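You operate a simulated robot arm through the tools that you are given. There is no shell and no other tool. Be economical: measure what you need, move in short steps, check, and stop when the job is done.

Carry out the task below with a simulated two-armed robot. There is one attempt and no reset: what you move stays moved.

Task
Fill bottle TWO to 100 ml through the funnel, holding it steady as the funnel goes in and out.
Fine: pour from the orange jug; put the jug and the funnel back, cap the bottle and leave no puddle. Set down upright: orange jug.

Only the result counts: the job must be done as asked and must still hold three seconds after the hand-in. Knocking over, shifting, dropping, spilling or breaking anything else fails it. A push-on lid holds only when it is set on centred and level and pressed home; a screw cap is set on level and turned clockwise until tight.

Robot
Two 6-joint arms with two-finger parallel grippers on one trunk, on a base that drives. Base frame: it is fixed to the floor where the robot stands at the start and does not move with it; the origin is under the middle of the robot, x ahead of it, y to its left, z up. Units: m, degrees, N and s.
The left shoulder is at the start at [0.06, 0.187, 1.172], the right one opposite. With the tool pointing down near the work surface each hand reaches from about 0.22 to 0.62 m from the robot's upright axis, wherever it stands, measured 20 degrees to its own side. Places, roughly: bore of the funnel holder [0.7, -0.1, 0.9]; neck of bottle two [0.4, 0, 1]. Payload 1.57 kg a hand.
The tool frame of a hand sits at the grasp point between the pads (the TCP): z along the fingers, y along the line on which they close. The tips reach 0.03 m beyond it. The gripper opens to 0.11 m. The fingers are 0.024 m wide and 0.012 m thick; the gripper's body (0.048 by 0.112 m) begins 0.078 m behind the TCP.
Orientation is that of the tool frame in the base frame, as [roll, pitch, yaw] about the fixed x, y, z axes, in that order (R = Rz(yaw) Ry(pitch) Rx(roll)). With the fingers straight down and closing along the base's y, the tool's x points along the base's -x, its y along +y and its z along -z.

Tools
- The arms move only by the tool play_rows. It takes "left_commands", "right_commands" or both (then of equal length, played together; a hand with none holds still); each is a list of rows, each a list of 7 numbers: the shift along the base's x, y, z in m, then the turn, a rotation vector about the base's x, y, z in rad, then the opening, from 0 (shut) to 1 (fully open). In form: [[x, y, z, rx, ry, rz, claw], ...]. A call has 1 to 20 rows; each row shifts and turns the commanded pose from where the row before left it. Rows are played at 5 a second. More than 0.05 m and 8.6 degrees between two rows, or a gripper value outside its range, and nothing of the call is played. Where a pose cannot be reached the arm comes as near as it can. A force on the tool above 40 N (or 10 N above the force at the start of the call, whichever is more), or a blocked arm, ends the call early, and 0.2 s more pass. Each finger travels about 0.153 m/s and halts on what it meets, pressing with about 24 N; the grip force reading is that of the motor and also rises with nothing between the fingers. The clock runs only during rows and for 0.2 s after the last one: add rows that do not move to give the fingers time. It gives the time, the measured TCP pose, the force on the tool (base axes), the opening and the grip force at its end, in the units of the frame above (readings bear some noise), with the torque about the TCP (base axes, N m) and any sound that the robot's microphone picked up.
- Cameras (640 x 400 px; columns grow to the right, rows downward): "scene" is now at [-0.0013, -0.0054, 1.7154]; the picture's right is [-0.09, -1.00, 0.00], its down [-0.82, 0.08, -0.57] and it looks along [0.57, -0.05, -0.82] (base axes); focal length 282 px, centre (320, 200). "left" rides on the left gripper at [0.07, -0.016, -0.141] in its tool frame; the picture's right is [0.23, 0.97, 0.00], its down [-0.86, 0.20, -0.48] and it looks along [-0.47, 0.11, 0.88] (tool axes); focal length 222 px, centre (320, 200). "right" rides on the right gripper at [0.07, 0.016, -0.141] in its tool frame; the picture's right is [-0.23, 0.97, 0.00], its down [-0.86, -0.20, -0.48] and it looks along [-0.47, -0.11, 0.88] (tool axes); focal length 222 px, centre (320, 200). There is no depth. A picture from a camera that has moved, and an enlarged one, comes with that camera's place and axes in the base frame and with its lens. The place of the scene camera against the robot may be out by one fixed shift of up to 0.018 m in any direction.
- grab_frame(camera): a new picture of that camera. The clock stands still meanwhile.
- lift_body(by): slides the trunk up (or, below 0, down) by that many m; the arms and the scene camera ride with it, the base frame stays. It gives what a move gives, with no picture.
- base_move(legs): drives the robot by 1 to 6 legs, each [ahead, left, turn to the left] in m, m and degrees, along the robot's own axes; the way and the turn of a leg run together, so that a leg with both is an arc; at most 1.5 m and 180 degrees a leg. The arms and the cameras ride along, it lands a little off, and it stops where it bumps. It gives what a move gives.
- pan_tilt(pan, tilt): turns the head with the scene camera to pan (to the left, within 86 degrees either way) and tilt (down, from -29 to 69), counted from straight ahead of the robot. It gives what a move gives.
- zoom(camera, box): a new picture of the part [left, top, right, bottom] of that camera's present view, enlarged. The clock stands still meanwhile.
- hand_in(): hands the job in; it is judged then, once.

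Go step by step. Nothing tells you exact positions but the pictures and the camera data: compare them with the known pose of the tool, close in by small moves and look again before you grip or let go. The budget is 120 turns and 88 pictures, counting those below and the enlarged ones. Unless the task says otherwise, let go and move clear before handing in.

The tools are called after "Emit:" by a JSON object that holds its "api" and its "payload". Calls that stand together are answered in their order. play_rows: Moves the arms, as the interface text tells. Its arguments: {"type":"object","properties":{"left_commands":{"type":"array","items":{"type":"array","items":{"type":"number"}}},"right_commands":{"type":"array","items":{"type":"array","items":{"type":"number"}}}},"required":[]} The other tools are called the same way: lift_body (by) slides the trunk up or down; base_move (legs) drives the base; pan_tilt (pan, tilt) turns the head that bears the scene camera; grab_frame (camera) takes a picture; zoom (camera, box) takes an enlarged picture of a part of a camera's view; hand_in () hands the job in.

At the start:

```text
clock: 0.0
left_tool_pos: [0.4523, 0.1907, 1.3366]
left_ee_rot: [-180.0, -0.1, -180.0]
left_wrist_force: [-0.5, 0.2, -0.2]
left_moment: [-0.04, 0.01, 0.02]
left_width: 0.1101
left_finger_force: 0.0
right_tool_pos: [0.4272, -0.1945, 1.3156]
right_ee_rot: [180.0, 0.0, 180.0]
right_wrist_force: [-0.2, 0.5, -0.8]
right_moment: [-0.01, -0.02, 0.01]
right_width: 0.1102
right_finger_force: 0.2
trunk travel left (down, up): [-0.8, 0.19]
robot x, y, heading: [-0.0024, 0.0013, -0.0]
head pan, tilt: [-5.4, 55.2]
```

scene: 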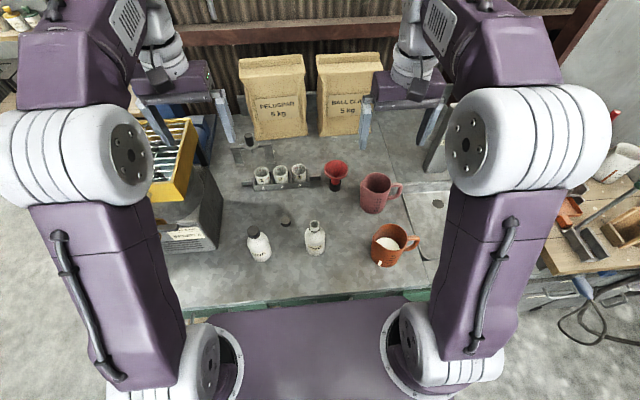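
right: 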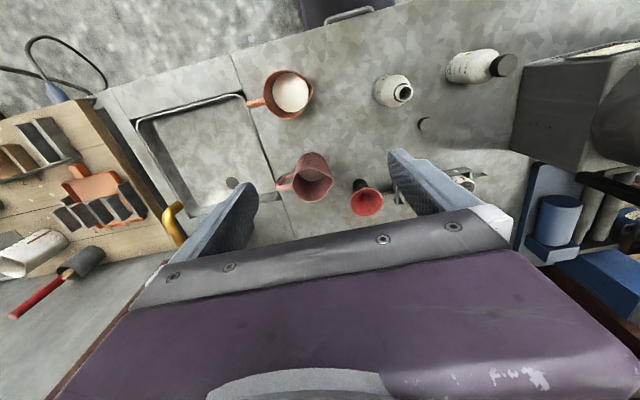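
left: 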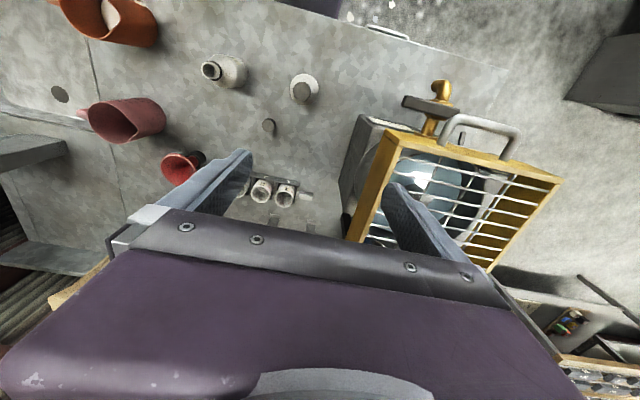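

I see two bottles, an orange jug with white liquid, a red/maroon jug, a red funnel in a holder and a small cap on the table. I'll zoom in to measure first.

Emit:
{"api": "zoom", "payload": {"camera": "scene", "box": [220, 130, 440, 280]}}

Emit:
{"api": "zoom", "payload": {"camera": "right", "box": [240, 30, 540, 220]}}

Emit:
{"api": "zoom", "payload": {"camera": "left", "box": [50, 0, 350, 200]}}

```text
2.67 times, centred on (330, 205) of scene
camera zoom: at [-0.0013, -0.0054, 1.7154], right [-0.09, -1.0, 0.0], down [-0.82, 0.08, -0.57], along [0.57, -0.05, -0.82], focal length 753 px, centre (293, 187)
```

zoom: 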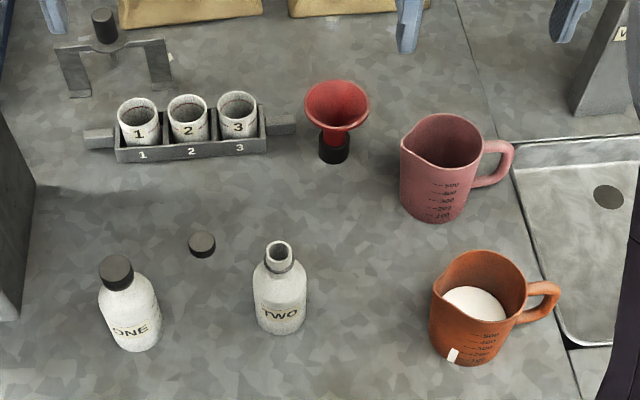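

```text
2.11 times, centred on (390, 125) of right
camera zoom: at [0.3566, -0.179, 1.456], right [0.23, 0.97, 0.0], down [0.86, -0.2, 0.48], along [0.47, -0.11, -0.88], focal length 468 px, centre (173, 358)
```

zoom: 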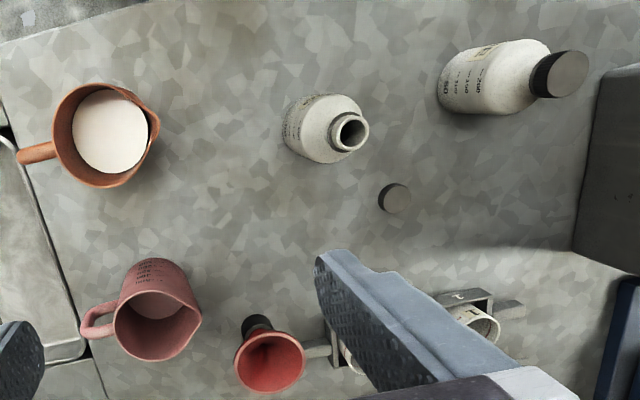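

```text
2.00 times, centred on (200, 100) of left
camera zoom: at [0.3824, 0.1737, 1.4778], right [-0.23, 0.97, 0.0], down [0.86, 0.2, 0.48], along [0.47, 0.11, -0.88], focal length 444 px, centre (560, 400)
```

zoom: 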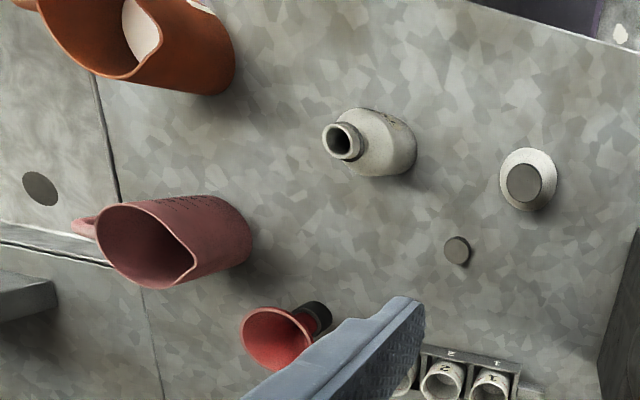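

Triangulated: neck of TWO ≈ (0.417,-0.030,0.988), orange jug rim ≈ (0.369,-0.25,0.965), funnel rim ≈ (0.660,-0.128,0.950). I'll zoom closer on the details.

Emit:
{"api": "zoom", "payload": {"camera": "scene", "box": [270, 200, 350, 260]}}

Emit:
{"api": "zoom", "payload": {"camera": "scene", "box": [310, 150, 360, 200]}}

Emit:
{"api": "zoom", "payload": {"camera": "right", "box": [360, 55, 440, 135]}}

Emit:
{"api": "zoom", "payload": {"camera": "scene", "box": [360, 210, 440, 270]}}

```text
6.67 times, centred on (310, 230) of scene
camera zoom: at [-0.0013, -0.0054, 1.7154], right [-0.09, -1.0, 0.0], down [-0.82, 0.08, -0.57], along [0.57, -0.05, -0.82], focal length 1882 px, centre (387, 0)
```

zoom: 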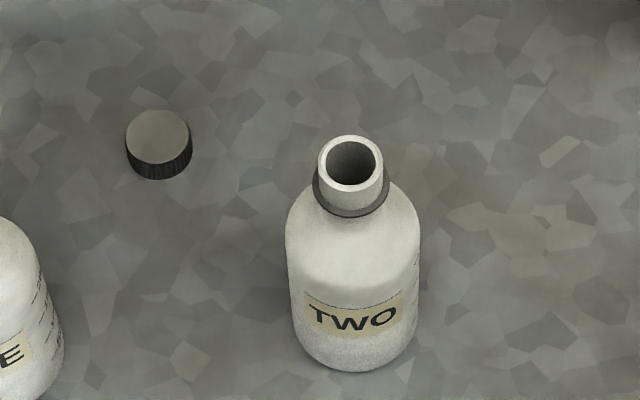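

```text
8.00 times, centred on (335, 175) of scene
camera zoom: at [-0.0013, -0.0054, 1.7154], right [-0.09, -1.0, 0.0], down [-0.82, 0.08, -0.57], along [0.57, -0.05, -0.82], focal length 2258 px, centre (200, 400)
```

zoom: 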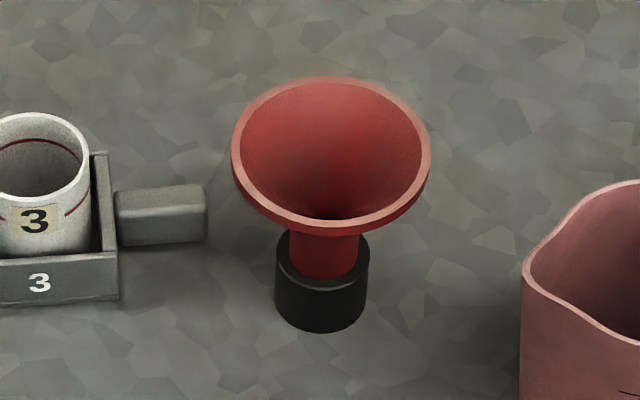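

```text
5.00 times, centred on (400, 95) of right
camera zoom: at [0.3566, -0.179, 1.456], right [0.23, 0.97, 0.0], down [0.86, -0.2, 0.48], along [0.47, -0.11, -0.88], focal length 1111 px, centre (-80, 725)
```

zoom: 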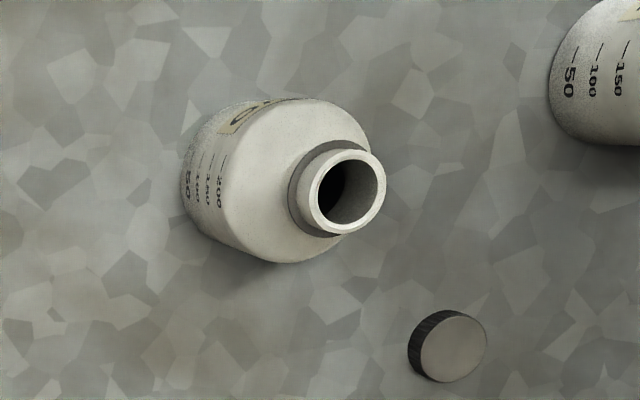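

```text
6.67 times, centred on (400, 240) of scene
camera zoom: at [-0.0013, -0.0054, 1.7154], right [-0.09, -1.0, 0.0], down [-0.82, 0.08, -0.57], along [0.57, -0.05, -0.82], focal length 1882 px, centre (-213, -67)
```

zoom: 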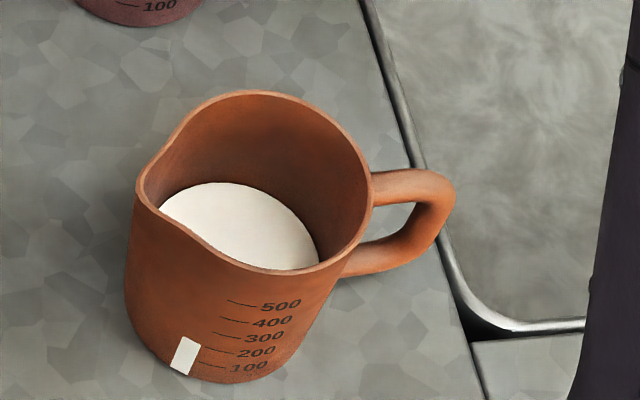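

Bottle TWO shows marks on its -y side, and the jug holds about 250 ml with its spout toward +y. I'll turn the left hand to a shallow pitch behind-left of TWO and level the right hand toward the funnel, staying high for now.

Emit:
{"api": "play_rows", "payload": {"left_commands": [[-0.01, -0.006, -0.007, 0, -0.131, 0, 0.8], [-0.01, -0.006, -0.007, 0, -0.131, 0, 0.8], [-0.01, -0.006, -0.007, 0, -0.131, 0, 0.8], [-0.01, -0.006, -0.007, 0, -0.131, 0, 0.8], [-0.01, -0.006, -0.007, 0, -0.131, 0, 0.8], [-0.01, -0.006, -0.007, 0, -0.131, 0, 0.8], [-0.01, -0.006, -0.007, 0, -0.131, 0, 0.8], [-0.01, -0.006, -0.007, 0, -0.131, 0, 0.8], [-0.01, -0.006, -0.007, 0, 0, -0.145, 0.8], [-0.01, -0.006, -0.007, 0, 0, -0.145, 0.8], [-0.01, -0.006, -0.007, 0, 0, -0.145, 0.8], [0, -0.006, -0.007, 0, 0, -0.145, 0.8], [0, -0.006, -0.007, 0, 0, -0.145, 0.8], [0, -0.006, -0.007, 0, 0, -0.145, 0.8], [0, 0, 0, 0, 0, 0, 0.8]], "right_commands": [[0, 0, -0.01, 0, -0.131, 0, 0.6], [0, 0, -0.01, 0, -0.131, 0, 0.6], [0, 0, -0.01, 0, -0.131, 0, 0.6], [0, 0, -0.01, 0, -0.131, 0, 0.6], [0, 0, -0.01, 0, -0.131, 0, 0.6], [0, 0, -0.01, 0, -0.131, 0, 0.6], [0, 0, -0.01, 0, -0.131, 0, 0.6], [0, 0, -0.01, 0, -0.131, 0, 0.6], [0, 0, -0.01, 0, 0, 0, 0.6], [0, 0, -0.01, 0, 0, 0, 0.6], [0, 0, -0.01, 0, 0, 0, 0.6], [0, 0, -0.01, 0, 0, 0, 0.6], [0, 0, -0.01, 0, 0, 0, 0.6], [0, 0, -0.01, 0, 0, 0, 0.6], [0, 0, 0, 0, 0, 0, 0.6]]}}

```text
clock: 3.2
left_tool_pos: [0.3996, 0.1152, 1.2441]
left_ee_rot: [177.6, 50.8, 133.1]
left_wrist_force: [0.0, 0.0, 0.6]
left_moment: [0.01, -0.01, -0.01]
left_width: 0.0877
left_finger_force: 0.1
left hand out of reach, approached as far as the arm can: row 6, 7, 8, 9, 10, 11
right_tool_pos: [0.4832, -0.1968, 1.2071]
right_ee_rot: [180.0, 60.0, 180.0]
right_wrist_force: [-0.2, 0.1, 0.3]
right_moment: [-0.04, -0.02, -0.02]
right_width: 0.066
right_finger_force: 0.0
right hand out of reach, approached as far as the arm can: row 7, 8, 9, 10, 11, 12, 13
trunk travel left (down, up): [-0.8, 0.19]
robot x, y, heading: [0.0029, 0.0024, 0.0]
head pan, tilt: [-5.4, 55.2]
```

Both hands were too close to their shoulders for the shallow pitch up high, so it should work lower down. I'll bring the left hand down behind TWO in steps.

Emit:
{"api": "play_rows", "payload": {"left_commands": [[-0.01, -0.01, -0.04, 0, 0, 0, 0.8], [-0.01, -0.01, -0.04, 0, 0, 0, 0.8], [-0.01, -0.01, -0.04, 0, 0, 0, 0.8], [-0.01, -0.01, -0.04, 0, 0, 0, 0.8], [0, 0, 0, 0, 0, 0, 0.8]]}}

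Emit:
{"api": "grab_frame", "payload": {"camera": "left"}}

Emit:
{"api": "grab_frame", "payload": {"camera": "right"}}

```text
clock: 4.4
left_tool_pos: [0.4124, 0.0855, 1.0892]
left_ee_rot: [177.6, 50.9, 133.2]
left_wrist_force: [-0.4, -0.8, 1.0]
left_moment: [0.01, -0.05, 0.01]
left_width: 0.0881
left_finger_force: 0.1
left hand out of reach, approached as far as the arm can: row 2, 3, 4
right_tool_pos: [0.4817, -0.1975, 1.2068]
right_ee_rot: [-179.9, 60.0, -179.9]
right_wrist_force: [0.6, 0.2, 0.0]
right_moment: [0.03, -0.02, 0.03]
right_width: 0.0664
right_finger_force: 0.1
trunk travel left (down, up): [-0.8, 0.19]
robot x, y, heading: [-0.0022, 0.0011, -0.1]
head pan, tilt: [-5.4, 55.2]
```

```text
77 pictures are left
camera left: at [0.292, 0.1828, 1.1257], right [0.59, 0.79, -0.15], down [0.24, 0.0, 0.97], along [0.77, -0.61, -0.19], focal length 222 px, centre (320, 200)
```

left: 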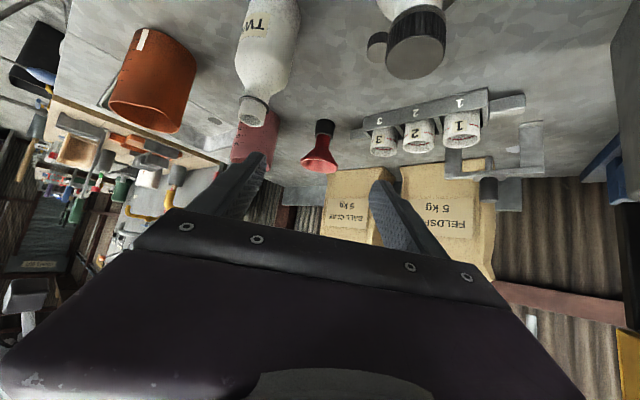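

```text
76 pictures are left
camera right: at [0.3256, -0.1812, 1.2157], right [0.11, 0.97, 0.2], down [0.01, -0.2, 0.98], along [0.99, -0.11, -0.03], focal length 222 px, centre (320, 200)
```

right: 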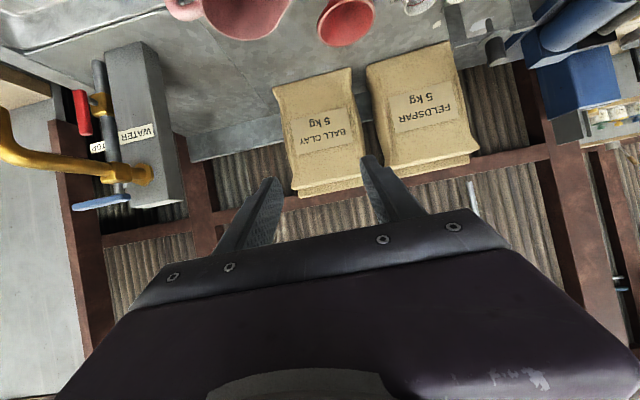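

The hand is at its inner reach limit. Raising the trunk by 0.10 m gives the wrists more room.

Emit:
{"api": "lift_body", "payload": {"by": 0.1}}

Emit:
{"api": "play_rows", "payload": {"left_commands": [[-0.0, -0.0, -0.04, 0, 0, 0, 0.8], [-0.02, -0.012, -0.03, 0, 0, 0, 0.8], [-0.02, -0.012, -0.03, 0, 0, 0, 0.8], [-0.02, -0.012, -0.03, -0.05, -0.05, 0, 0.8], [0, 0, 0, -0.055, -0.055, 0, 0.8], [0, 0, 0, 0, 0, 0, 0.8]]}}

```text
clock: 5.7
left_tool_pos: [0.4143, 0.0864, 1.1904]
left_ee_rot: [177.7, 50.7, 133.2]
left_wrist_force: [-1.0, 0.1, -0.2]
left_moment: [-0.03, 0.02, -0.01]
left_width: 0.0876
left_finger_force: 0.0
right_tool_pos: [0.4834, -0.1968, 1.3073]
right_ee_rot: [-180.0, 60.0, 179.9]
right_wrist_force: [-0.4, -0.4, 0.7]
right_moment: [-0.01, -0.01, -0.02]
right_width: 0.066
right_finger_force: 0.1
trunk travel left (down, up): [-0.9, 0.09]
robot x, y, heading: [-0.0011, 0.003, -0.2]
head pan, tilt: [-5.4, 55.2]
```

```text
clock: 7.1
left_tool_pos: [0.4458, 0.082, 1.1408]
left_ee_rot: [178.3, 52.8, 133.0]
left_wrist_force: [-0.5, -0.1, -0.2]
left_moment: [0.0, 0.0, 0.03]
left_width: 0.0882
left_finger_force: 0.0
left hand out of reach, approached as far as the arm can: row 2, 3, 4, 5
right_tool_pos: [0.4822, -0.1961, 1.3064]
right_ee_rot: [179.9, 60.1, -180.0]
right_wrist_force: [0.9, 0.2, 0.1]
right_moment: [0.01, 0.0, -0.02]
right_width: 0.066
right_finger_force: 0.0
trunk travel left (down, up): [-0.9, 0.09]
robot x, y, heading: [0.0002, -0.0017, 0.1]
head pan, tilt: [-5.4, 55.2]
```

The limit is joint-related, since shallow pitch needs the target farther out. So I'll restore the trunk, take the funnel from here with the right hand first, then back the base off for the bottle work.

Emit:
{"api": "play_rows", "payload": {"left_commands": [[0, 0.03, 0.04, 0, 0, 0, 0.8], [0, 0.03, 0.04, 0, 0, 0, 0.8], [0, 0.03, 0.04, 0, 0, 0, 0.8], [0, 0.03, 0.03, 0, 0, 0, 0.8], [0, 0, 0.03, 0, 0, 0, 0.8]]}}

Emit:
{"api": "lift_body", "payload": {"by": -0.1}}

Emit:
{"api": "play_rows", "payload": {"right_commands": [[0.01, 0.02, -0.03, 0, 0, -0.1, 0.6], [0.01, 0.02, -0.03, 0, 0, -0.1, 0.6], [0.01, 0.02, -0.03, 0, 0, -0.1, 0.6], [0.0, 0.02, -0.03, 0, 0, 0, 0.6], [0, 0.01, -0.03, 0, 0, 0, 0.6], [0, 0, 0, 0, 0, 0, 0.6]]}}

Emit:
{"api": "grab_frame", "payload": {"camera": "right"}}

```text
clock: 8.3
left_tool_pos: [0.445, 0.199, 1.3219]
left_ee_rot: [178.3, 52.9, 133.3]
left_wrist_force: [0.2, -0.1, -0.5]
left_moment: [0.0, 0.02, -0.02]
left_width: 0.088
left_finger_force: 0.0
right_tool_pos: [0.4827, -0.1967, 1.3067]
right_ee_rot: [179.9, 60.1, 179.9]
right_wrist_force: [0.3, 0.4, -0.2]
right_moment: [-0.01, 0.01, 0.01]
right_width: 0.0661
right_finger_force: 0.0
trunk travel left (down, up): [-0.9, 0.09]
robot x, y, heading: [0.0014, -0.0009, -0.1]
head pan, tilt: [-5.4, 55.2]
```

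```text
clock: 9.7
left_tool_pos: [0.4474, 0.1986, 1.2211]
left_ee_rot: [178.3, 52.9, 133.2]
left_wrist_force: [-0.4, 0.8, -0.3]
left_moment: [-0.03, -0.01, 0.0]
left_width: 0.0883
left_finger_force: 0.1
right_tool_pos: [0.4838, -0.1957, 1.2072]
right_ee_rot: [-180.0, 59.9, 179.9]
right_wrist_force: [1.1, 0.3, -0.3]
right_moment: [-0.03, -0.03, -0.02]
right_width: 0.066
right_finger_force: 0.1
trunk travel left (down, up): [-0.8, 0.19]
robot x, y, heading: [-0.001, 0.0045, -0.1]
head pan, tilt: [-5.4, 55.2]
```

```text
clock: 11.1
left_tool_pos: [0.4475, 0.1995, 1.2213]
left_ee_rot: [178.2, 52.9, 133.2]
left_wrist_force: [-0.6, -0.4, -0.7]
left_moment: [-0.04, -0.01, 0.03]
left_width: 0.0879
left_finger_force: 0.1
right_tool_pos: [0.5222, -0.1011, 1.064]
right_ee_rot: [-179.9, 59.4, 162.8]
right_wrist_force: [0.0, -0.4, 0.0]
right_moment: [-0.01, -0.01, 0.05]
right_width: 0.0662
right_finger_force: 0.1
right hand out of reach, approached as far as the arm can: row 5
trunk travel left (down, up): [-0.8, 0.19]
robot x, y, heading: [-0.0032, 0.0005, -0.1]
head pan, tilt: [-5.4, 55.2]
```

```text
75 pictures are left
camera right: at [0.3764, -0.0407, 1.0747], right [0.4, 0.9, 0.2], down [-0.04, -0.2, 0.98], along [0.92, -0.4, -0.04], focal length 222 px, centre (320, 200)
```

right: 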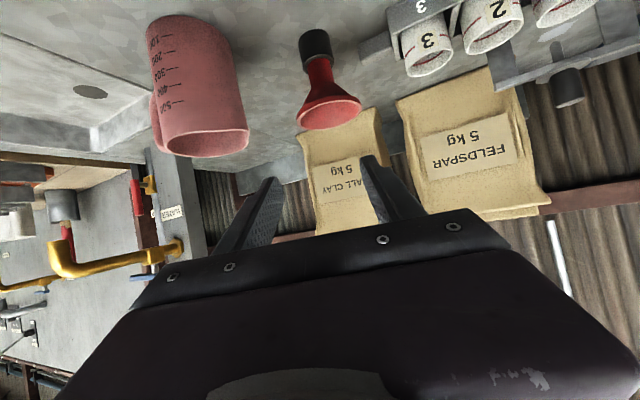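

I now have a side view (upside down) of the funnel; I'll zoom in to get its collar heights.

Emit:
{"api": "zoom", "payload": {"camera": "right", "box": [270, 10, 410, 140]}}

```text
3.08 times, centred on (340, 75) of right
camera zoom: at [0.3764, -0.0407, 1.0747], right [0.4, 0.9, 0.2], down [-0.04, -0.2, 0.98], along [0.92, -0.4, -0.04], focal length 684 px, centre (258, 585)
```

zoom: 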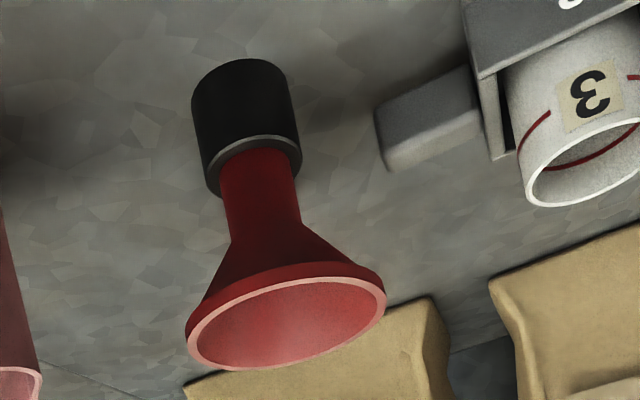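

Gripping the funnel by its ~86 mm rim band with a steep hand looks best: the funnel hangs stably and nothing else is near. I'll move the right hand to a pre-grasp behind and above the rim.

Emit:
{"api": "play_rows", "payload": {"right_commands": [[0.01, 0, 0.02, 0, 0, 0.1, 1], [0.01, 0, 0.02, 0, 0, 0.1, 1], [0.01, -0.005, 0.0, 0, 0, 0.1, 1], [0.015, -0.01, 0, 0, 0.137, 0, 1], [0.015, -0.01, -0.02, 0, 0.137, 0, 1], [0.01, 0, -0.02, 0, 0.137, 0, 1], [0, 0, 0, 0, 0, 0, 1]]}}

Emit:
{"api": "grab_frame", "payload": {"camera": "right"}}

```text
clock: 12.7
left_tool_pos: [0.4459, 0.1991, 1.2211]
left_ee_rot: [178.3, 52.9, 133.2]
left_wrist_force: [-0.6, -0.7, 0.5]
left_moment: [0.0, 0.02, 0.0]
left_width: 0.0879
left_finger_force: 0.1
right_tool_pos: [0.5891, -0.1305, 1.0705]
right_ee_rot: [-179.2, 38.5, -179.9]
right_wrist_force: [0.2, -0.4, 0.4]
right_moment: [-0.01, -0.02, 0.0]
right_width: 0.1102
right_finger_force: 0.0
right hand out of reach, approached as far as the arm can: row 6
trunk travel left (down, up): [-0.8, 0.19]
robot x, y, heading: [0.0012, 0.0024, 0.1]
head pan, tilt: [-5.4, 55.2]
```

```text
73 pictures are left
camera right: at [0.4465, -0.113, 1.1355], right [0.19, 0.97, 0.13], down [0.37, -0.19, 0.91], along [0.91, -0.12, -0.4], focal length 222 px, centre (320, 200)
```

right: 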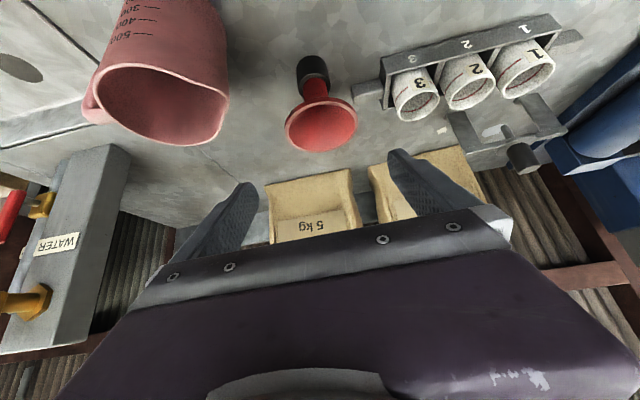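

The rim lies at about (0.656,-0.126,0.95). I'll close in along the tool direction.

Emit:
{"api": "play_rows", "payload": {"right_commands": [[0.016, 0.001, -0.03, 0, 0, 0, 1], [0.017, 0.001, -0.03, 0, 0, 0, 1], [0.017, 0.001, -0.03, 0, 0, 0, 1], [0, 0, 0, 0, 0, 0, 1]]}}

Emit:
{"api": "grab_frame", "payload": {"camera": "right"}}

```text
clock: 13.7
left_tool_pos: [0.447, 0.2007, 1.2208]
left_ee_rot: [178.3, 52.9, 133.1]
left_wrist_force: [0.2, 0.4, -1.0]
left_moment: [0.0, 0.03, 0.01]
left_width: 0.0882
left_finger_force: 0.1
right_tool_pos: [0.6398, -0.1269, 0.9784]
right_ee_rot: [-179.9, 36.5, -180.0]
right_wrist_force: [-0.1, -0.4, 0.5]
right_moment: [0.01, 0.0, -0.04]
right_width: 0.1099
right_finger_force: 0.0
trunk travel left (down, up): [-0.8, 0.19]
robot x, y, heading: [-0.0013, -0.0006, -0.0]
head pan, tilt: [-5.4, 55.2]
```

```text
72 pictures are left
camera right: at [0.4988, -0.1118, 1.0498], right [0.18, 0.97, 0.14], down [0.4, -0.2, 0.89], along [0.9, -0.11, -0.43], focal length 222 px, centre (320, 200)
```

right: 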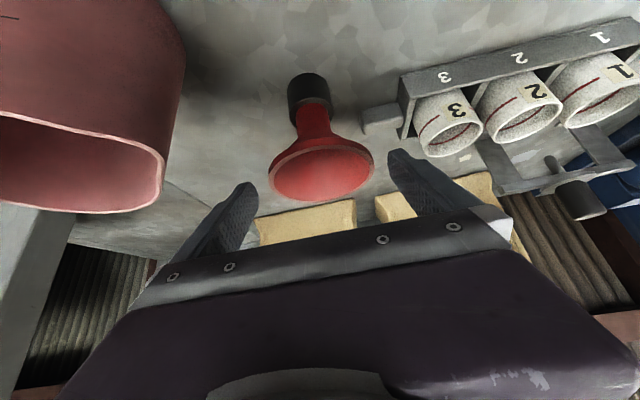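

Fingers straddle the rim centrally. I'll do the last 3 cm down, then grip.

Emit:
{"api": "play_rows", "payload": {"right_commands": [[0.008, 0.0005, -0.016, 0, 0, 0, 1], [0.008, 0.0005, -0.015, 0, 0, 0, 1], [0, 0, 0, 0, 0, 0, 1], [0, 0, 0, 0, 0, 0, 0.7], [0, 0, 0, 0, 0, 0, 0.5], [0, 0, 0, 0, 0, 0, 0.5], [0, 0, 0, 0, 0, 0, 0.5]]}}

Emit:
{"api": "grab_frame", "payload": {"camera": "right"}}

```text
clock: 15.3
left_tool_pos: [0.4479, 0.1997, 1.2205]
left_ee_rot: [178.4, 52.8, 133.2]
left_wrist_force: [1.0, 0.0, 0.2]
left_moment: [-0.01, 0.01, 0.0]
left_width: 0.088
left_finger_force: 0.1
right_tool_pos: [0.6548, -0.127, 0.9472]
right_ee_rot: [180.0, 36.4, -180.0]
right_wrist_force: [-0.4, 0.8, 0.9]
right_moment: [-0.03, 0.01, -0.01]
right_width: 0.0869
right_finger_force: 24.2
trunk travel left (down, up): [-0.8, 0.19]
robot x, y, heading: [-0.0024, 0.0001, -0.2]
head pan, tilt: [-5.4, 55.2]
```

```text
71 pictures are left
camera right: at [0.5155, -0.1111, 1.0179], right [0.18, 0.97, 0.14], down [0.4, -0.2, 0.89], along [0.9, -0.11, -0.43], focal length 222 px, centre (320, 200)
```

right: 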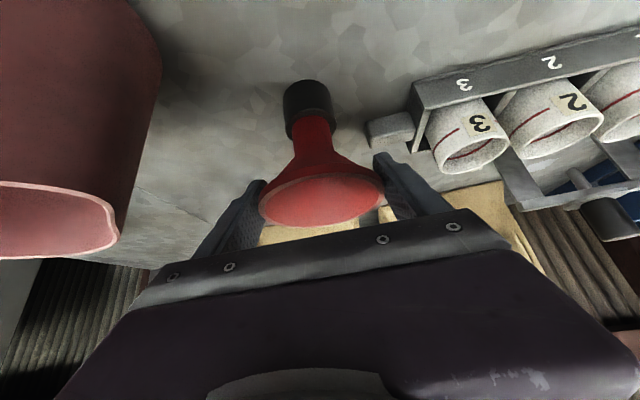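

Rim gripped at 0.087 m. I'll lift straight up out of the holder.

Emit:
{"api": "play_rows", "payload": {"right_commands": [[0, 0, 0.01, 0, 0, 0, 0.5], [0, 0, 0.02, 0, 0, 0, 0.5], [0, 0, 0.03, 0, 0, 0, 0.5], [0, 0, 0.03, 0, 0, 0, 0.5], [0, 0, 0.03, 0, 0, 0, 0.5], [0, 0, 0, 0, 0, 0, 0.5]]}}

Emit:
{"api": "grab_frame", "payload": {"camera": "right"}}

Emit:
{"api": "grab_frame", "payload": {"camera": "scene"}}

```text
clock: 16.7
left_tool_pos: [0.4478, 0.1988, 1.2208]
left_ee_rot: [178.3, 52.8, 133.2]
left_wrist_force: [0.8, 0.4, -1.0]
left_moment: [0.02, 0.0, 0.03]
left_width: 0.0881
left_finger_force: 0.0
right_tool_pos: [0.6557, -0.1258, 1.0663]
right_ee_rot: [179.9, 36.4, -180.0]
right_wrist_force: [-0.1, -0.3, -0.4]
right_moment: [-0.03, -0.01, -0.03]
right_width: 0.0865
right_finger_force: 24.2
trunk travel left (down, up): [-0.8, 0.19]
robot x, y, heading: [-0.0004, -0.0012, -0.3]
head pan, tilt: [-5.4, 55.2]
```

```text
70 pictures are left
camera right: at [0.5158, -0.1116, 1.1374], right [0.18, 0.97, 0.13], down [0.4, -0.2, 0.89], along [0.9, -0.11, -0.43], focal length 222 px, centre (320, 200)
```

right: 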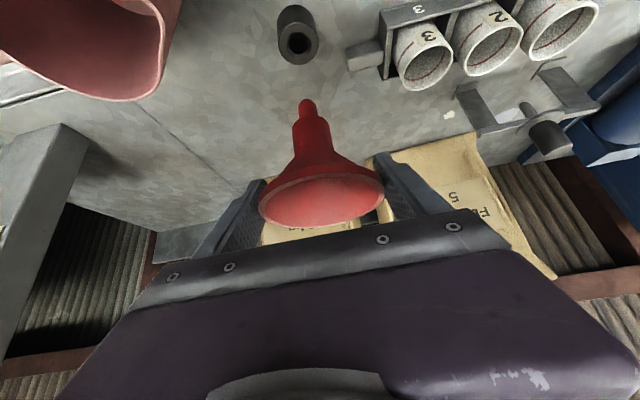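

```text
69 pictures are left
camera scene: at [-0.0009, -0.0054, 1.7154], right [-0.09, -1.0, 0.0], down [-0.82, 0.08, -0.57], along [0.57, -0.05, -0.82], focal length 282 px, centre (320, 200)
```

scene: 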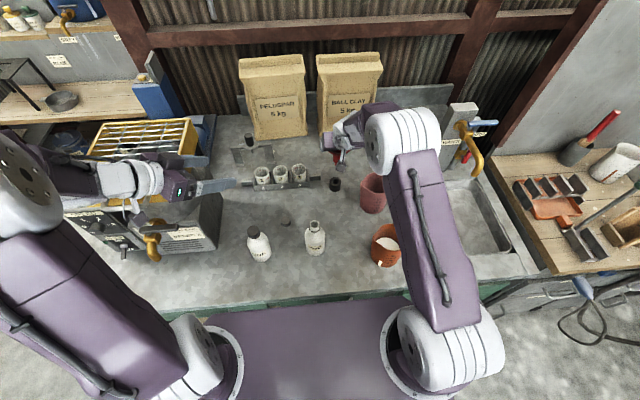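

The funnel is out (about 90 mm long, spout ~28 mm below the collar). I'll raise it a bit more and back the base 0.12 m so the left hand can reach TWO at a shallow angle.

Emit:
{"api": "play_rows", "payload": {"right_commands": [[0, 0, 0.04, 0, 0, 0, 0.5], [0, 0, 0.04, 0, 0, 0, 0.5], [0, 0, 0, 0, 0, 0, 0.5]]}}

Emit:
{"api": "base_move", "payload": {"legs": [[-0.12, 0, 0]]}}

```text
clock: 17.5
left_tool_pos: [0.4474, 0.1997, 1.2194]
left_ee_rot: [178.4, 52.8, 133.2]
left_wrist_force: [-0.2, 0.2, -0.1]
left_moment: [0.03, 0.02, 0.04]
left_width: 0.0877
left_finger_force: 0.0
right_tool_pos: [0.6536, -0.1223, 1.1449]
right_ee_rot: [-179.4, 36.7, 180.0]
right_wrist_force: [0.1, 0.0, -0.2]
right_moment: [-0.01, 0.03, 0.02]
right_width: 0.0869
right_finger_force: 24.3
right hand out of reach, approached as far as the arm can: row 2
trunk travel left (down, up): [-0.8, 0.19]
robot x, y, heading: [-0.0016, 0.0026, -0.2]
head pan, tilt: [-5.4, 55.2]
```

```text
clock: 18.7
left_tool_pos: [0.3285, 0.2006, 1.2189]
left_ee_rot: [178.4, 52.7, 133.4]
left_wrist_force: [0.2, -0.1, -0.4]
left_moment: [-0.02, 0.02, 0.01]
left_width: 0.0881
left_finger_force: 0.1
right_tool_pos: [0.5349, -0.1226, 1.1441]
right_ee_rot: [-179.5, 36.7, 180.0]
right_wrist_force: [0.7, 0.4, -0.3]
right_moment: [-0.01, -0.01, 0.02]
right_width: 0.0868
right_finger_force: 24.1
trunk travel left (down, up): [-0.8, 0.19]
robot x, y, heading: [-0.118, 0.0003, -0.5]
head pan, tilt: [-5.4, 55.2]
```

Now the left hand moves over behind-left of TWO and down to the pre-grasp.

Emit:
{"api": "play_rows", "payload": {"left_commands": [[0.0045, -0.039, -0.03, 0, 0, 0, 0.8], [0.0045, -0.039, -0.03, 0, 0, 0, 0.8], [0.0045, -0.039, -0.03, 0, 0, 0, 0.8], [0.0045, -0.039, -0.03, 0, 0, 0, 0.8], [0, 0, -0.042, 0, 0, 0, 0.8], [0, 0, -0.042, 0, 0, 0, 0.8], [0, 0, -0.041, 0, 0, 0, 0.8], [0, 0, 0, 0, 0, 0, 0.8]]}}

Emit:
{"api": "grab_frame", "payload": {"camera": "left"}}

Emit:
{"api": "grab_frame", "payload": {"camera": "scene"}}

```text
clock: 20.5
left_tool_pos: [0.3589, 0.0436, 0.9821]
left_ee_rot: [178.5, 52.4, 133.2]
left_wrist_force: [0.0, 0.9, 0.7]
left_moment: [-0.05, -0.01, 0.0]
left_width: 0.0879
left_finger_force: 0.0
left hand out of reach, approached as far as the arm can: row 7
right_tool_pos: [0.5323, -0.1216, 1.1455]
right_ee_rot: [-179.4, 36.8, -180.0]
right_wrist_force: [-0.4, 0.3, -0.1]
right_moment: [-0.05, 0.05, 0.01]
right_width: 0.0868
right_finger_force: 23.8
trunk travel left (down, up): [-0.8, 0.19]
robot x, y, heading: [-0.1185, -0.0004, -0.2]
head pan, tilt: [-5.4, 55.2]
```

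```text
68 pictures are left
camera left: at [0.2391, 0.1424, 1.0135], right [0.6, 0.78, -0.16], down [0.23, 0.03, 0.97], along [0.77, -0.62, -0.16], focal length 222 px, centre (320, 200)
```

left: 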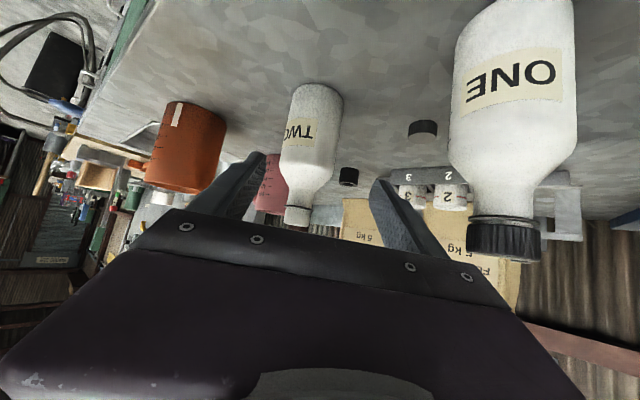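

```text
67 pictures are left
camera scene: at [-0.1221, -0.005, 1.7155], right [-0.09, -1.0, 0.0], down [-0.82, 0.08, -0.57], along [0.57, -0.05, -0.82], focal length 282 px, centre (320, 200)
```

scene: 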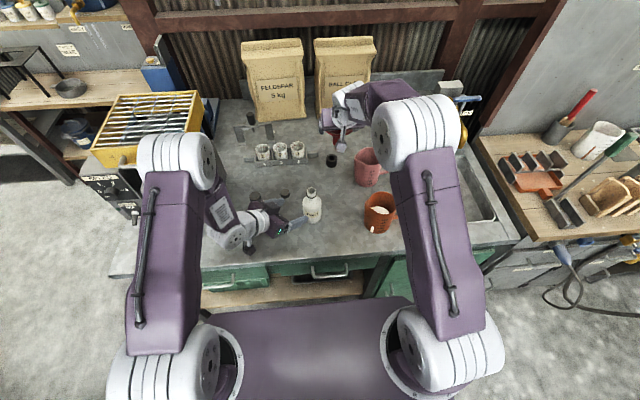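

TWO is centred ahead of the left hand. I'll align sideways, then slide the fingers around it and look.

Emit:
{"api": "play_rows", "payload": {"left_commands": [[0, -0.011, -0.02, 0, 0, 0, 0.8], [0.015, -0.016, -0.016, 0, 0, 0, 0.8], [0.015, -0.016, -0.016, 0, 0, 0, 0.8], [0, 0, 0, 0, 0, 0, 0.8]]}}

Emit:
{"api": "grab_frame", "payload": {"camera": "left"}}

```text
clock: 21.5
left_tool_pos: [0.3969, 0.0002, 0.9304]
left_ee_rot: [178.4, 52.8, 133.4]
left_wrist_force: [-1.0, 0.6, -0.8]
left_moment: [0.02, 0.01, -0.01]
left_width: 0.0882
left_finger_force: 0.0
left hand out of reach, approached as far as the arm can: row 1
right_tool_pos: [0.5318, -0.1224, 1.1457]
right_ee_rot: [-179.4, 36.8, 180.0]
right_wrist_force: [0.0, -0.7, -0.4]
right_moment: [0.01, -0.02, -0.01]
right_width: 0.0868
right_finger_force: 24.0
trunk travel left (down, up): [-0.8, 0.19]
robot x, y, heading: [-0.1205, -0.0005, 0.0]
head pan, tilt: [-5.4, 55.2]
```

```text
66 pictures are left
camera left: at [0.2765, 0.0987, 0.9611], right [0.6, 0.78, -0.16], down [0.23, 0.03, 0.97], along [0.77, -0.62, -0.16], focal length 222 px, centre (320, 200)
```

left: 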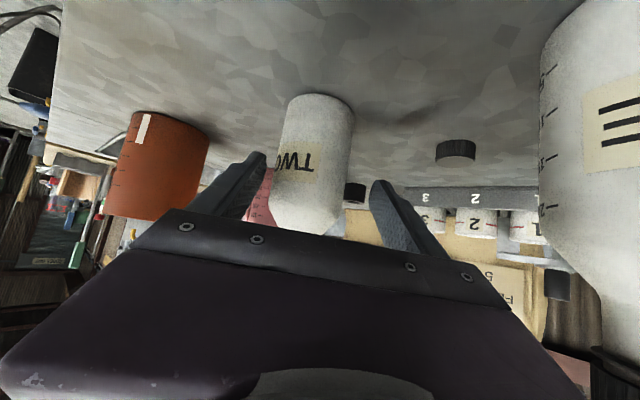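

Bottle is centred between the fingers. I'll advance the rest and check before closing.

Emit:
{"api": "play_rows", "payload": {"left_commands": [[0.009, -0.014, -0.016, 0, 0, 0, 0.8], [0.009, -0.014, -0.016, 0, 0, 0, 0.8], [0, 0, 0, 0, 0, 0, 0.8]]}}

Emit:
{"api": "grab_frame", "payload": {"camera": "left"}}

Emit:
{"api": "zoom", "payload": {"camera": "scene", "box": [240, 150, 400, 250]}}

```text
clock: 22.3
left_tool_pos: [0.4139, -0.0285, 0.9009]
left_ee_rot: [178.4, 52.8, 133.2]
left_wrist_force: [-0.2, -1.0, 0.2]
left_moment: [0.01, 0.01, 0.0]
left_width: 0.0879
left_finger_force: 0.1
right_tool_pos: [0.5324, -0.1211, 1.1454]
right_ee_rot: [-179.4, 36.8, 179.9]
right_wrist_force: [0.2, 0.3, -0.2]
right_moment: [0.03, 0.01, -0.01]
right_width: 0.087
right_finger_force: 24.1
trunk travel left (down, up): [-0.8, 0.19]
robot x, y, heading: [-0.1175, 0.0033, 0.2]
head pan, tilt: [-5.4, 55.2]
```

```text
65 pictures are left
camera left: at [0.2937, 0.0715, 0.9302], right [0.6, 0.78, -0.16], down [0.22, 0.03, 0.97], along [0.77, -0.62, -0.16], focal length 222 px, centre (320, 200)
```

left: 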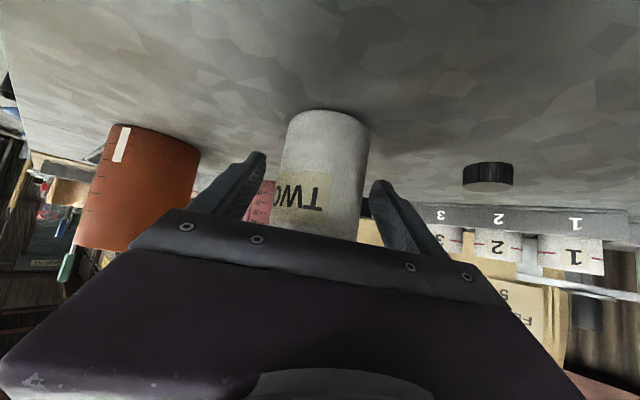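

```text
4.00 times, centred on (320, 200) of scene
camera zoom: at [-0.1222, -0.0049, 1.7155], right [-0.09, -1.0, 0.0], down [-0.82, 0.08, -0.57], along [0.57, -0.05, -0.82], focal length 1129 px, centre (320, 200)
```

zoom: 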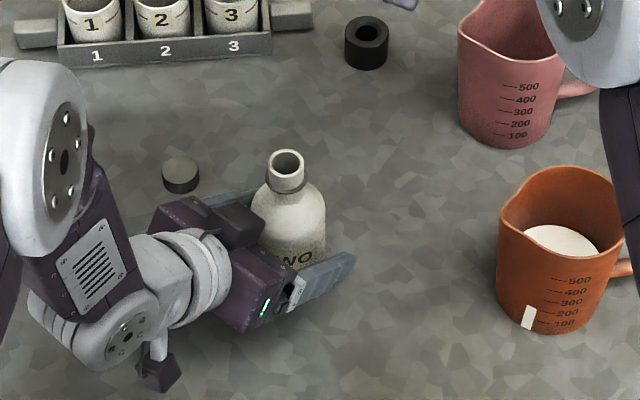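

Left hand is at the bottle axis. Closing on it.

Emit:
{"api": "play_rows", "payload": {"left_commands": [[0, 0, 0, 0, 0, 0, 0.7], [0, 0, 0, 0, 0, 0, 0.65], [0, 0, 0, 0, 0, 0, 0.6], [0, 0, 0, 0, 0, 0, 0.5], [0, 0, 0, 0, 0, 0, 0.4], [0, 0, 0, 0, 0, 0, 0.4]]}}

Emit:
{"api": "grab_frame", "payload": {"camera": "left"}}

Emit:
{"api": "zoom", "payload": {"camera": "scene", "box": [240, 150, 400, 250]}}

```text
clock: 23.7
left_tool_pos: [0.4143, -0.0268, 0.8994]
left_ee_rot: [178.3, 52.9, 133.2]
left_wrist_force: [0.1, 0.0, 1.8]
left_moment: [-0.05, 0.06, -0.01]
left_width: 0.0599
left_finger_force: 24.0
right_tool_pos: [0.5324, -0.1211, 1.1446]
right_ee_rot: [-179.5, 36.8, -180.0]
right_wrist_force: [-0.3, 0.4, -0.4]
right_moment: [-0.01, 0.01, -0.01]
right_width: 0.0867
right_finger_force: 24.2
trunk travel left (down, up): [-0.8, 0.19]
robot x, y, heading: [-0.1213, -0.0, 0.1]
head pan, tilt: [-5.4, 55.2]
```

```text
63 pictures are left
camera left: at [0.2939, 0.0713, 0.9305], right [0.6, 0.78, -0.16], down [0.22, 0.03, 0.97], along [0.77, -0.62, -0.16], focal length 222 px, centre (320, 200)
```

left: 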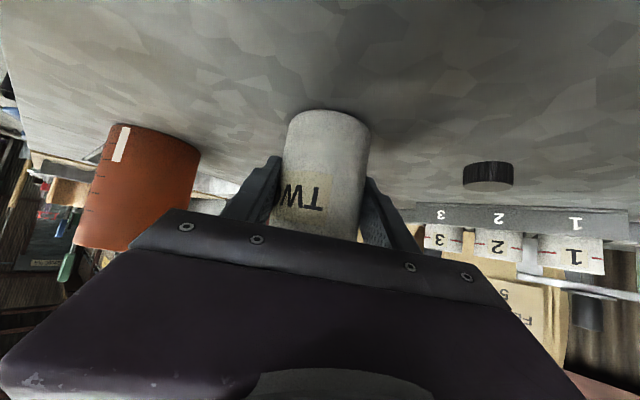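

```text
4.00 times, centred on (320, 200) of scene
camera zoom: at [-0.1219, -0.0055, 1.7155], right [-0.09, -1.0, 0.0], down [-0.82, 0.08, -0.57], along [0.57, -0.05, -0.82], focal length 1129 px, centre (320, 200)
```

zoom: 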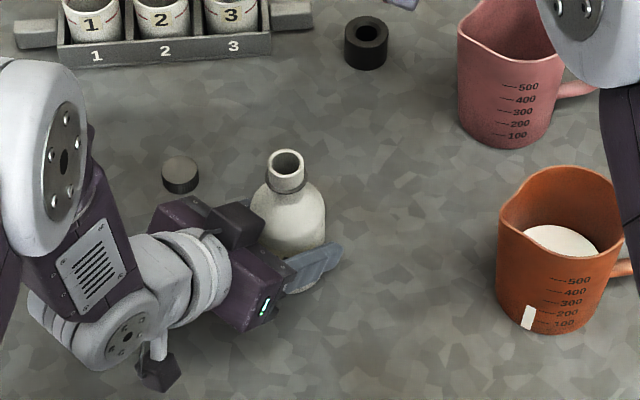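

TWO is held (60 mm wide, not visibly moved). Now I'll bring the funnel above the neck, yawing the right hand so its tail is away from the left hand.

Emit:
{"api": "play_rows", "payload": {"right_commands": [[-0.02, 0.01, 0, 0, 0, 0.09, 0.5], [-0.025, 0.02, 0, 0, 0, 0.09, 0.5], [-0.025, 0.02, 0, 0, 0, 0.09, 0.5], [-0.025, 0.02, 0, 0, 0, 0.09, 0.5], [-0.02, 0.021, 0, 0, 0, 0, 0.5], [0, 0, 0, 0, 0, 0, 0.5]]}}

Emit:
{"api": "grab_frame", "payload": {"camera": "right"}}

Emit:
{"api": "zoom", "payload": {"camera": "scene", "box": [240, 150, 400, 250]}}

```text
clock: 25.1
left_tool_pos: [0.4143, -0.0283, 0.9008]
left_ee_rot: [178.4, 52.8, 133.3]
left_wrist_force: [-0.7, 1.2, 2.1]
left_moment: [0.0, 0.12, 0.0]
left_width: 0.06
left_finger_force: 24.3
right_tool_pos: [0.4406, -0.0468, 1.1391]
right_ee_rot: [-179.0, 37.0, -166.2]
right_wrist_force: [0.2, 0.3, -0.9]
right_moment: [-0.01, 0.02, 0.0]
right_width: 0.0869
right_finger_force: 23.9
right hand out of reach, approached as far as the arm can: row 1, 2, 3, 4
trunk travel left (down, up): [-0.8, 0.19]
robot x, y, heading: [-0.1211, -0.0008, 0.1]
head pan, tilt: [-5.4, 55.2]
```

```text
61 pictures are left
camera right: at [0.2996, -0.063, 1.2091], right [-0.05, 0.99, 0.12], down [0.43, -0.09, 0.9], along [0.9, 0.09, -0.42], focal length 222 px, centre (320, 200)
```

right: 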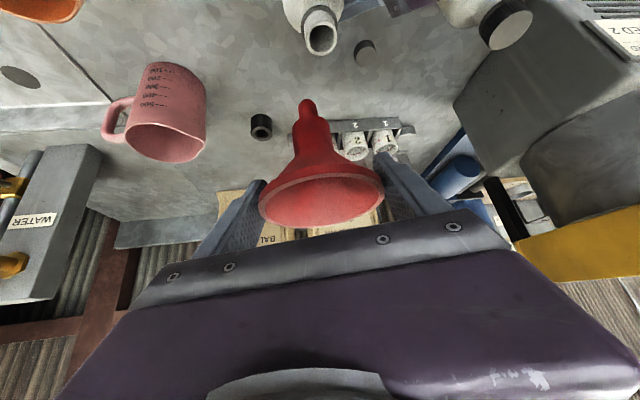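

```text
4.00 times, centred on (320, 200) of scene
camera zoom: at [-0.122, -0.0056, 1.7155], right [-0.09, -1.0, 0.0], down [-0.82, 0.08, -0.57], along [0.57, -0.05, -0.82], focal length 1129 px, centre (320, 200)
```

zoom: 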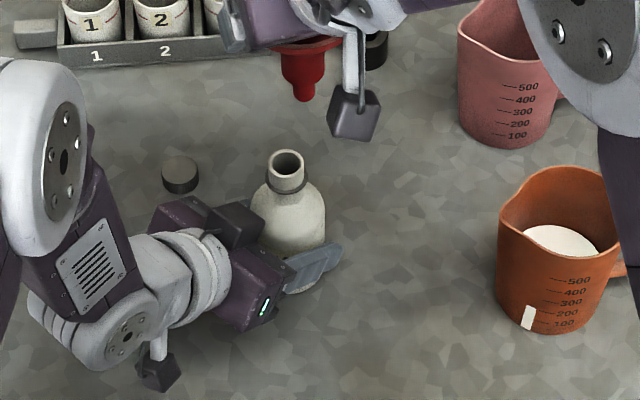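

Spout tip measured at (0.440,-0.051) against the neck at (0.416,-0.030). I'll shift accordingly and look again.

Emit:
{"api": "play_rows", "payload": {"right_commands": [[-0.012, 0.01, 0, 0, 0, 0, 0.5], [-0.012, 0.0106, 0, 0, 0, 0, 0.5], [0, 0, 0, 0, 0, 0, 0.5]]}}

Emit:
{"api": "grab_frame", "payload": {"camera": "right"}}

Emit:
{"api": "zoom", "payload": {"camera": "scene", "box": [270, 150, 370, 220]}}

```text
clock: 25.9
left_tool_pos: [0.4139, -0.0273, 0.8997]
left_ee_rot: [178.3, 52.8, 133.1]
left_wrist_force: [-1.0, 0.6, 2.9]
left_moment: [-0.09, 0.08, -0.04]
left_width: 0.06
left_finger_force: 24.1
right_tool_pos: [0.4171, -0.0256, 1.1391]
right_ee_rot: [-178.9, 37.1, -166.3]
right_wrist_force: [0.3, 0.0, -0.7]
right_moment: [0.01, -0.02, -0.01]
right_width: 0.0867
right_finger_force: 24.3
trunk travel left (down, up): [-0.8, 0.19]
robot x, y, heading: [-0.1203, -0.0041, 0.3]
head pan, tilt: [-5.4, 55.2]
```

```text
59 pictures are left
camera right: at [0.2756, -0.0419, 1.2079], right [-0.04, 0.99, 0.12], down [0.43, -0.09, 0.9], along [0.9, 0.09, -0.42], focal length 222 px, centre (320, 200)
```

right: 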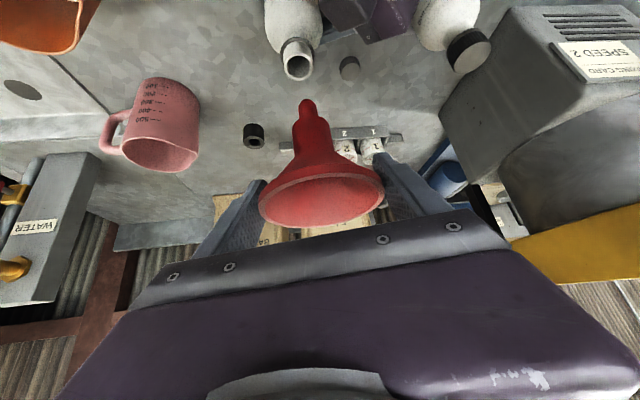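

```text
5.71 times, centred on (320, 185) of scene
camera zoom: at [-0.1223, -0.0053, 1.7155], right [-0.09, -1.0, 0.0], down [-0.82, 0.08, -0.57], along [0.57, -0.05, -0.82], focal length 1613 px, centre (320, 286)
```

zoom: 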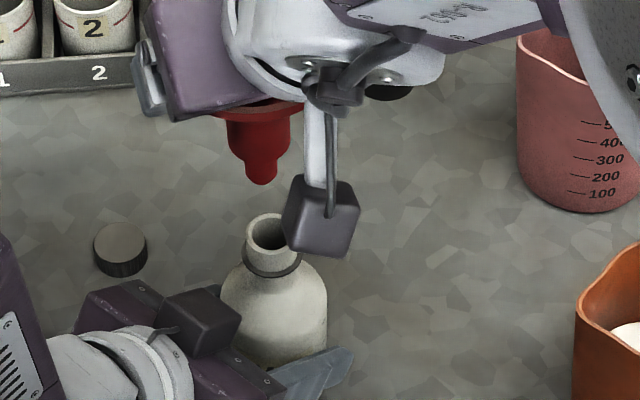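

Tip and neck agree within ~2 mm. I'll lower 5 cm to just above the neck and check.

Emit:
{"api": "play_rows", "payload": {"right_commands": [[0.0, -0.001, -0.02, 0, 0, 0, 0.5], [0, 0, -0.02, 0, 0, 0, 0.5], [0, 0, -0.008, 0, 0, 0, 0.5], [0, 0, 0, 0, 0, 0, 0.5]]}}

Emit:
{"api": "zoom", "payload": {"camera": "right", "box": [240, 60, 400, 160]}}

Emit:
{"api": "zoom", "payload": {"camera": "scene", "box": [270, 150, 370, 220]}}

```text
clock: 26.9
left_tool_pos: [0.4142, -0.0266, 0.9001]
left_ee_rot: [178.2, 52.9, 133.2]
left_wrist_force: [2.2, 1.6, -3.8]
left_moment: [-0.37, 0.06, 0.1]
left_width: 0.0599
left_finger_force: 24.4
right_tool_pos: [0.419, -0.0257, 1.0906]
right_ee_rot: [-178.8, 37.3, -166.2]
right_wrist_force: [1.8, 0.7, 15.7]
right_moment: [0.05, -0.26, 0.02]
right_width: 0.0865
right_finger_force: 24.0
trunk travel left (down, up): [-0.8, 0.19]
robot x, y, heading: [-0.1208, -0.0012, 0.1]
head pan, tilt: [-5.4, 55.2]
```

```text
4.00 times, centred on (320, 110) of right
camera zoom: at [0.2771, -0.0426, 1.1595], right [-0.04, 0.99, 0.12], down [0.42, -0.09, 0.9], along [0.91, 0.09, -0.41], focal length 888 px, centre (320, 560)
```

zoom: 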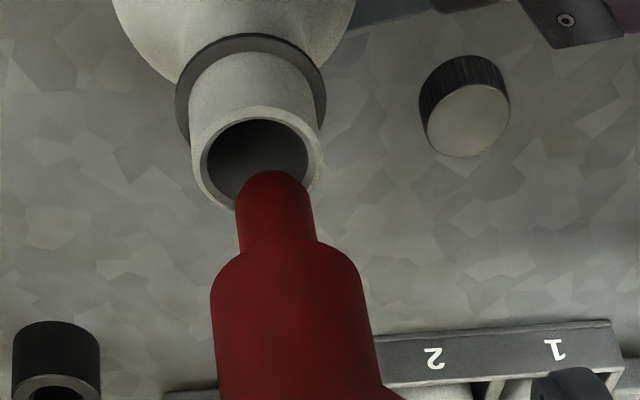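

```text
5.71 times, centred on (320, 185) of scene
camera zoom: at [-0.1227, -0.0051, 1.7156], right [-0.09, -1.0, 0.0], down [-0.82, 0.08, -0.57], along [0.57, -0.05, -0.82], focal length 1613 px, centre (320, 286)
```

zoom: 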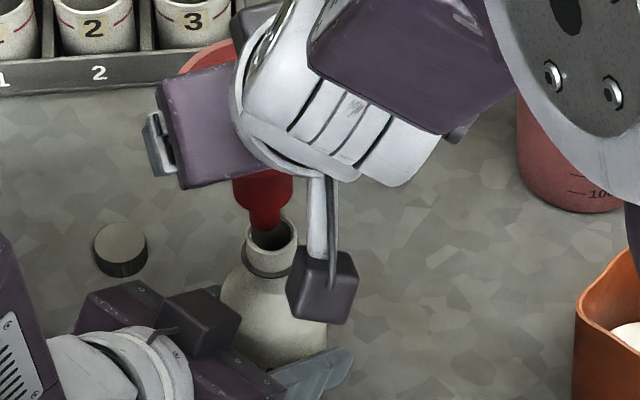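

The spout caught the far-left edge of the neck (16 N). I'll back up, shift about (-6,-4) mm, and recheck.

Emit:
{"api": "play_rows", "payload": {"right_commands": [[0.0, 0, 0.012, 0, 0, 0, 0.5], [-0.006, -0.004, 0, 0, 0, 0, 0.5], [0, 0, -0.006, 0, 0, 0, 0.5], [0, 0, 0, 0, 0, 0, 0.5]]}}

Emit:
{"api": "zoom", "payload": {"camera": "right", "box": [240, 60, 400, 160]}}

Emit:
{"api": "zoom", "payload": {"camera": "scene", "box": [285, 165, 335, 205]}}

```text
clock: 27.9
left_tool_pos: [0.4156, -0.0274, 0.9004]
left_ee_rot: [178.4, 52.9, 133.2]
left_wrist_force: [0.4, -0.8, 2.4]
left_moment: [-0.11, 0.05, -0.01]
left_width: 0.0599
left_finger_force: 23.3
right_tool_pos: [0.4116, -0.0309, 1.0953]
right_ee_rot: [-178.9, 37.0, -166.3]
right_wrist_force: [0.1, 0.1, -0.3]
right_moment: [-0.03, -0.01, -0.02]
right_width: 0.0865
right_finger_force: 23.8
trunk travel left (down, up): [-0.8, 0.19]
robot x, y, heading: [-0.1238, -0.0009, 0.0]
head pan, tilt: [-5.4, 55.2]
```

```text
4.00 times, centred on (320, 110) of right
camera zoom: at [0.2698, -0.0471, 1.1657], right [-0.04, 0.99, 0.12], down [0.43, -0.09, 0.9], along [0.9, 0.09, -0.42], focal length 888 px, centre (320, 560)
```

zoom: 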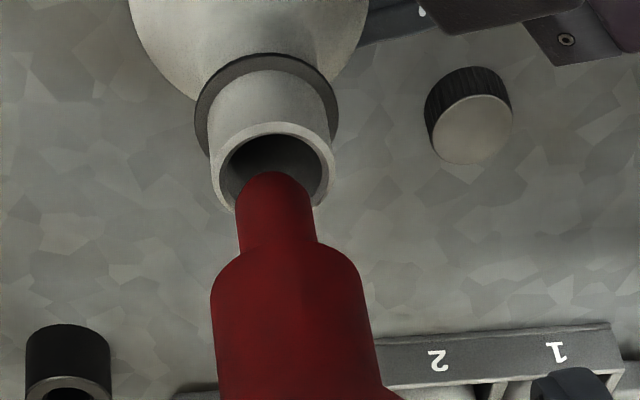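

```text
10.00 times, centred on (310, 185) of scene
camera zoom: at [-0.1222, -0.0055, 1.7155], right [-0.09, -1.0, 0.0], down [-0.82, 0.08, -0.57], along [0.57, -0.05, -0.82], focal length 2823 px, centre (420, 350)
```

zoom: 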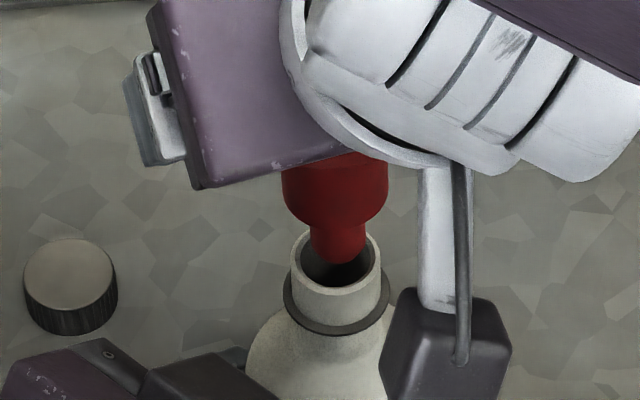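

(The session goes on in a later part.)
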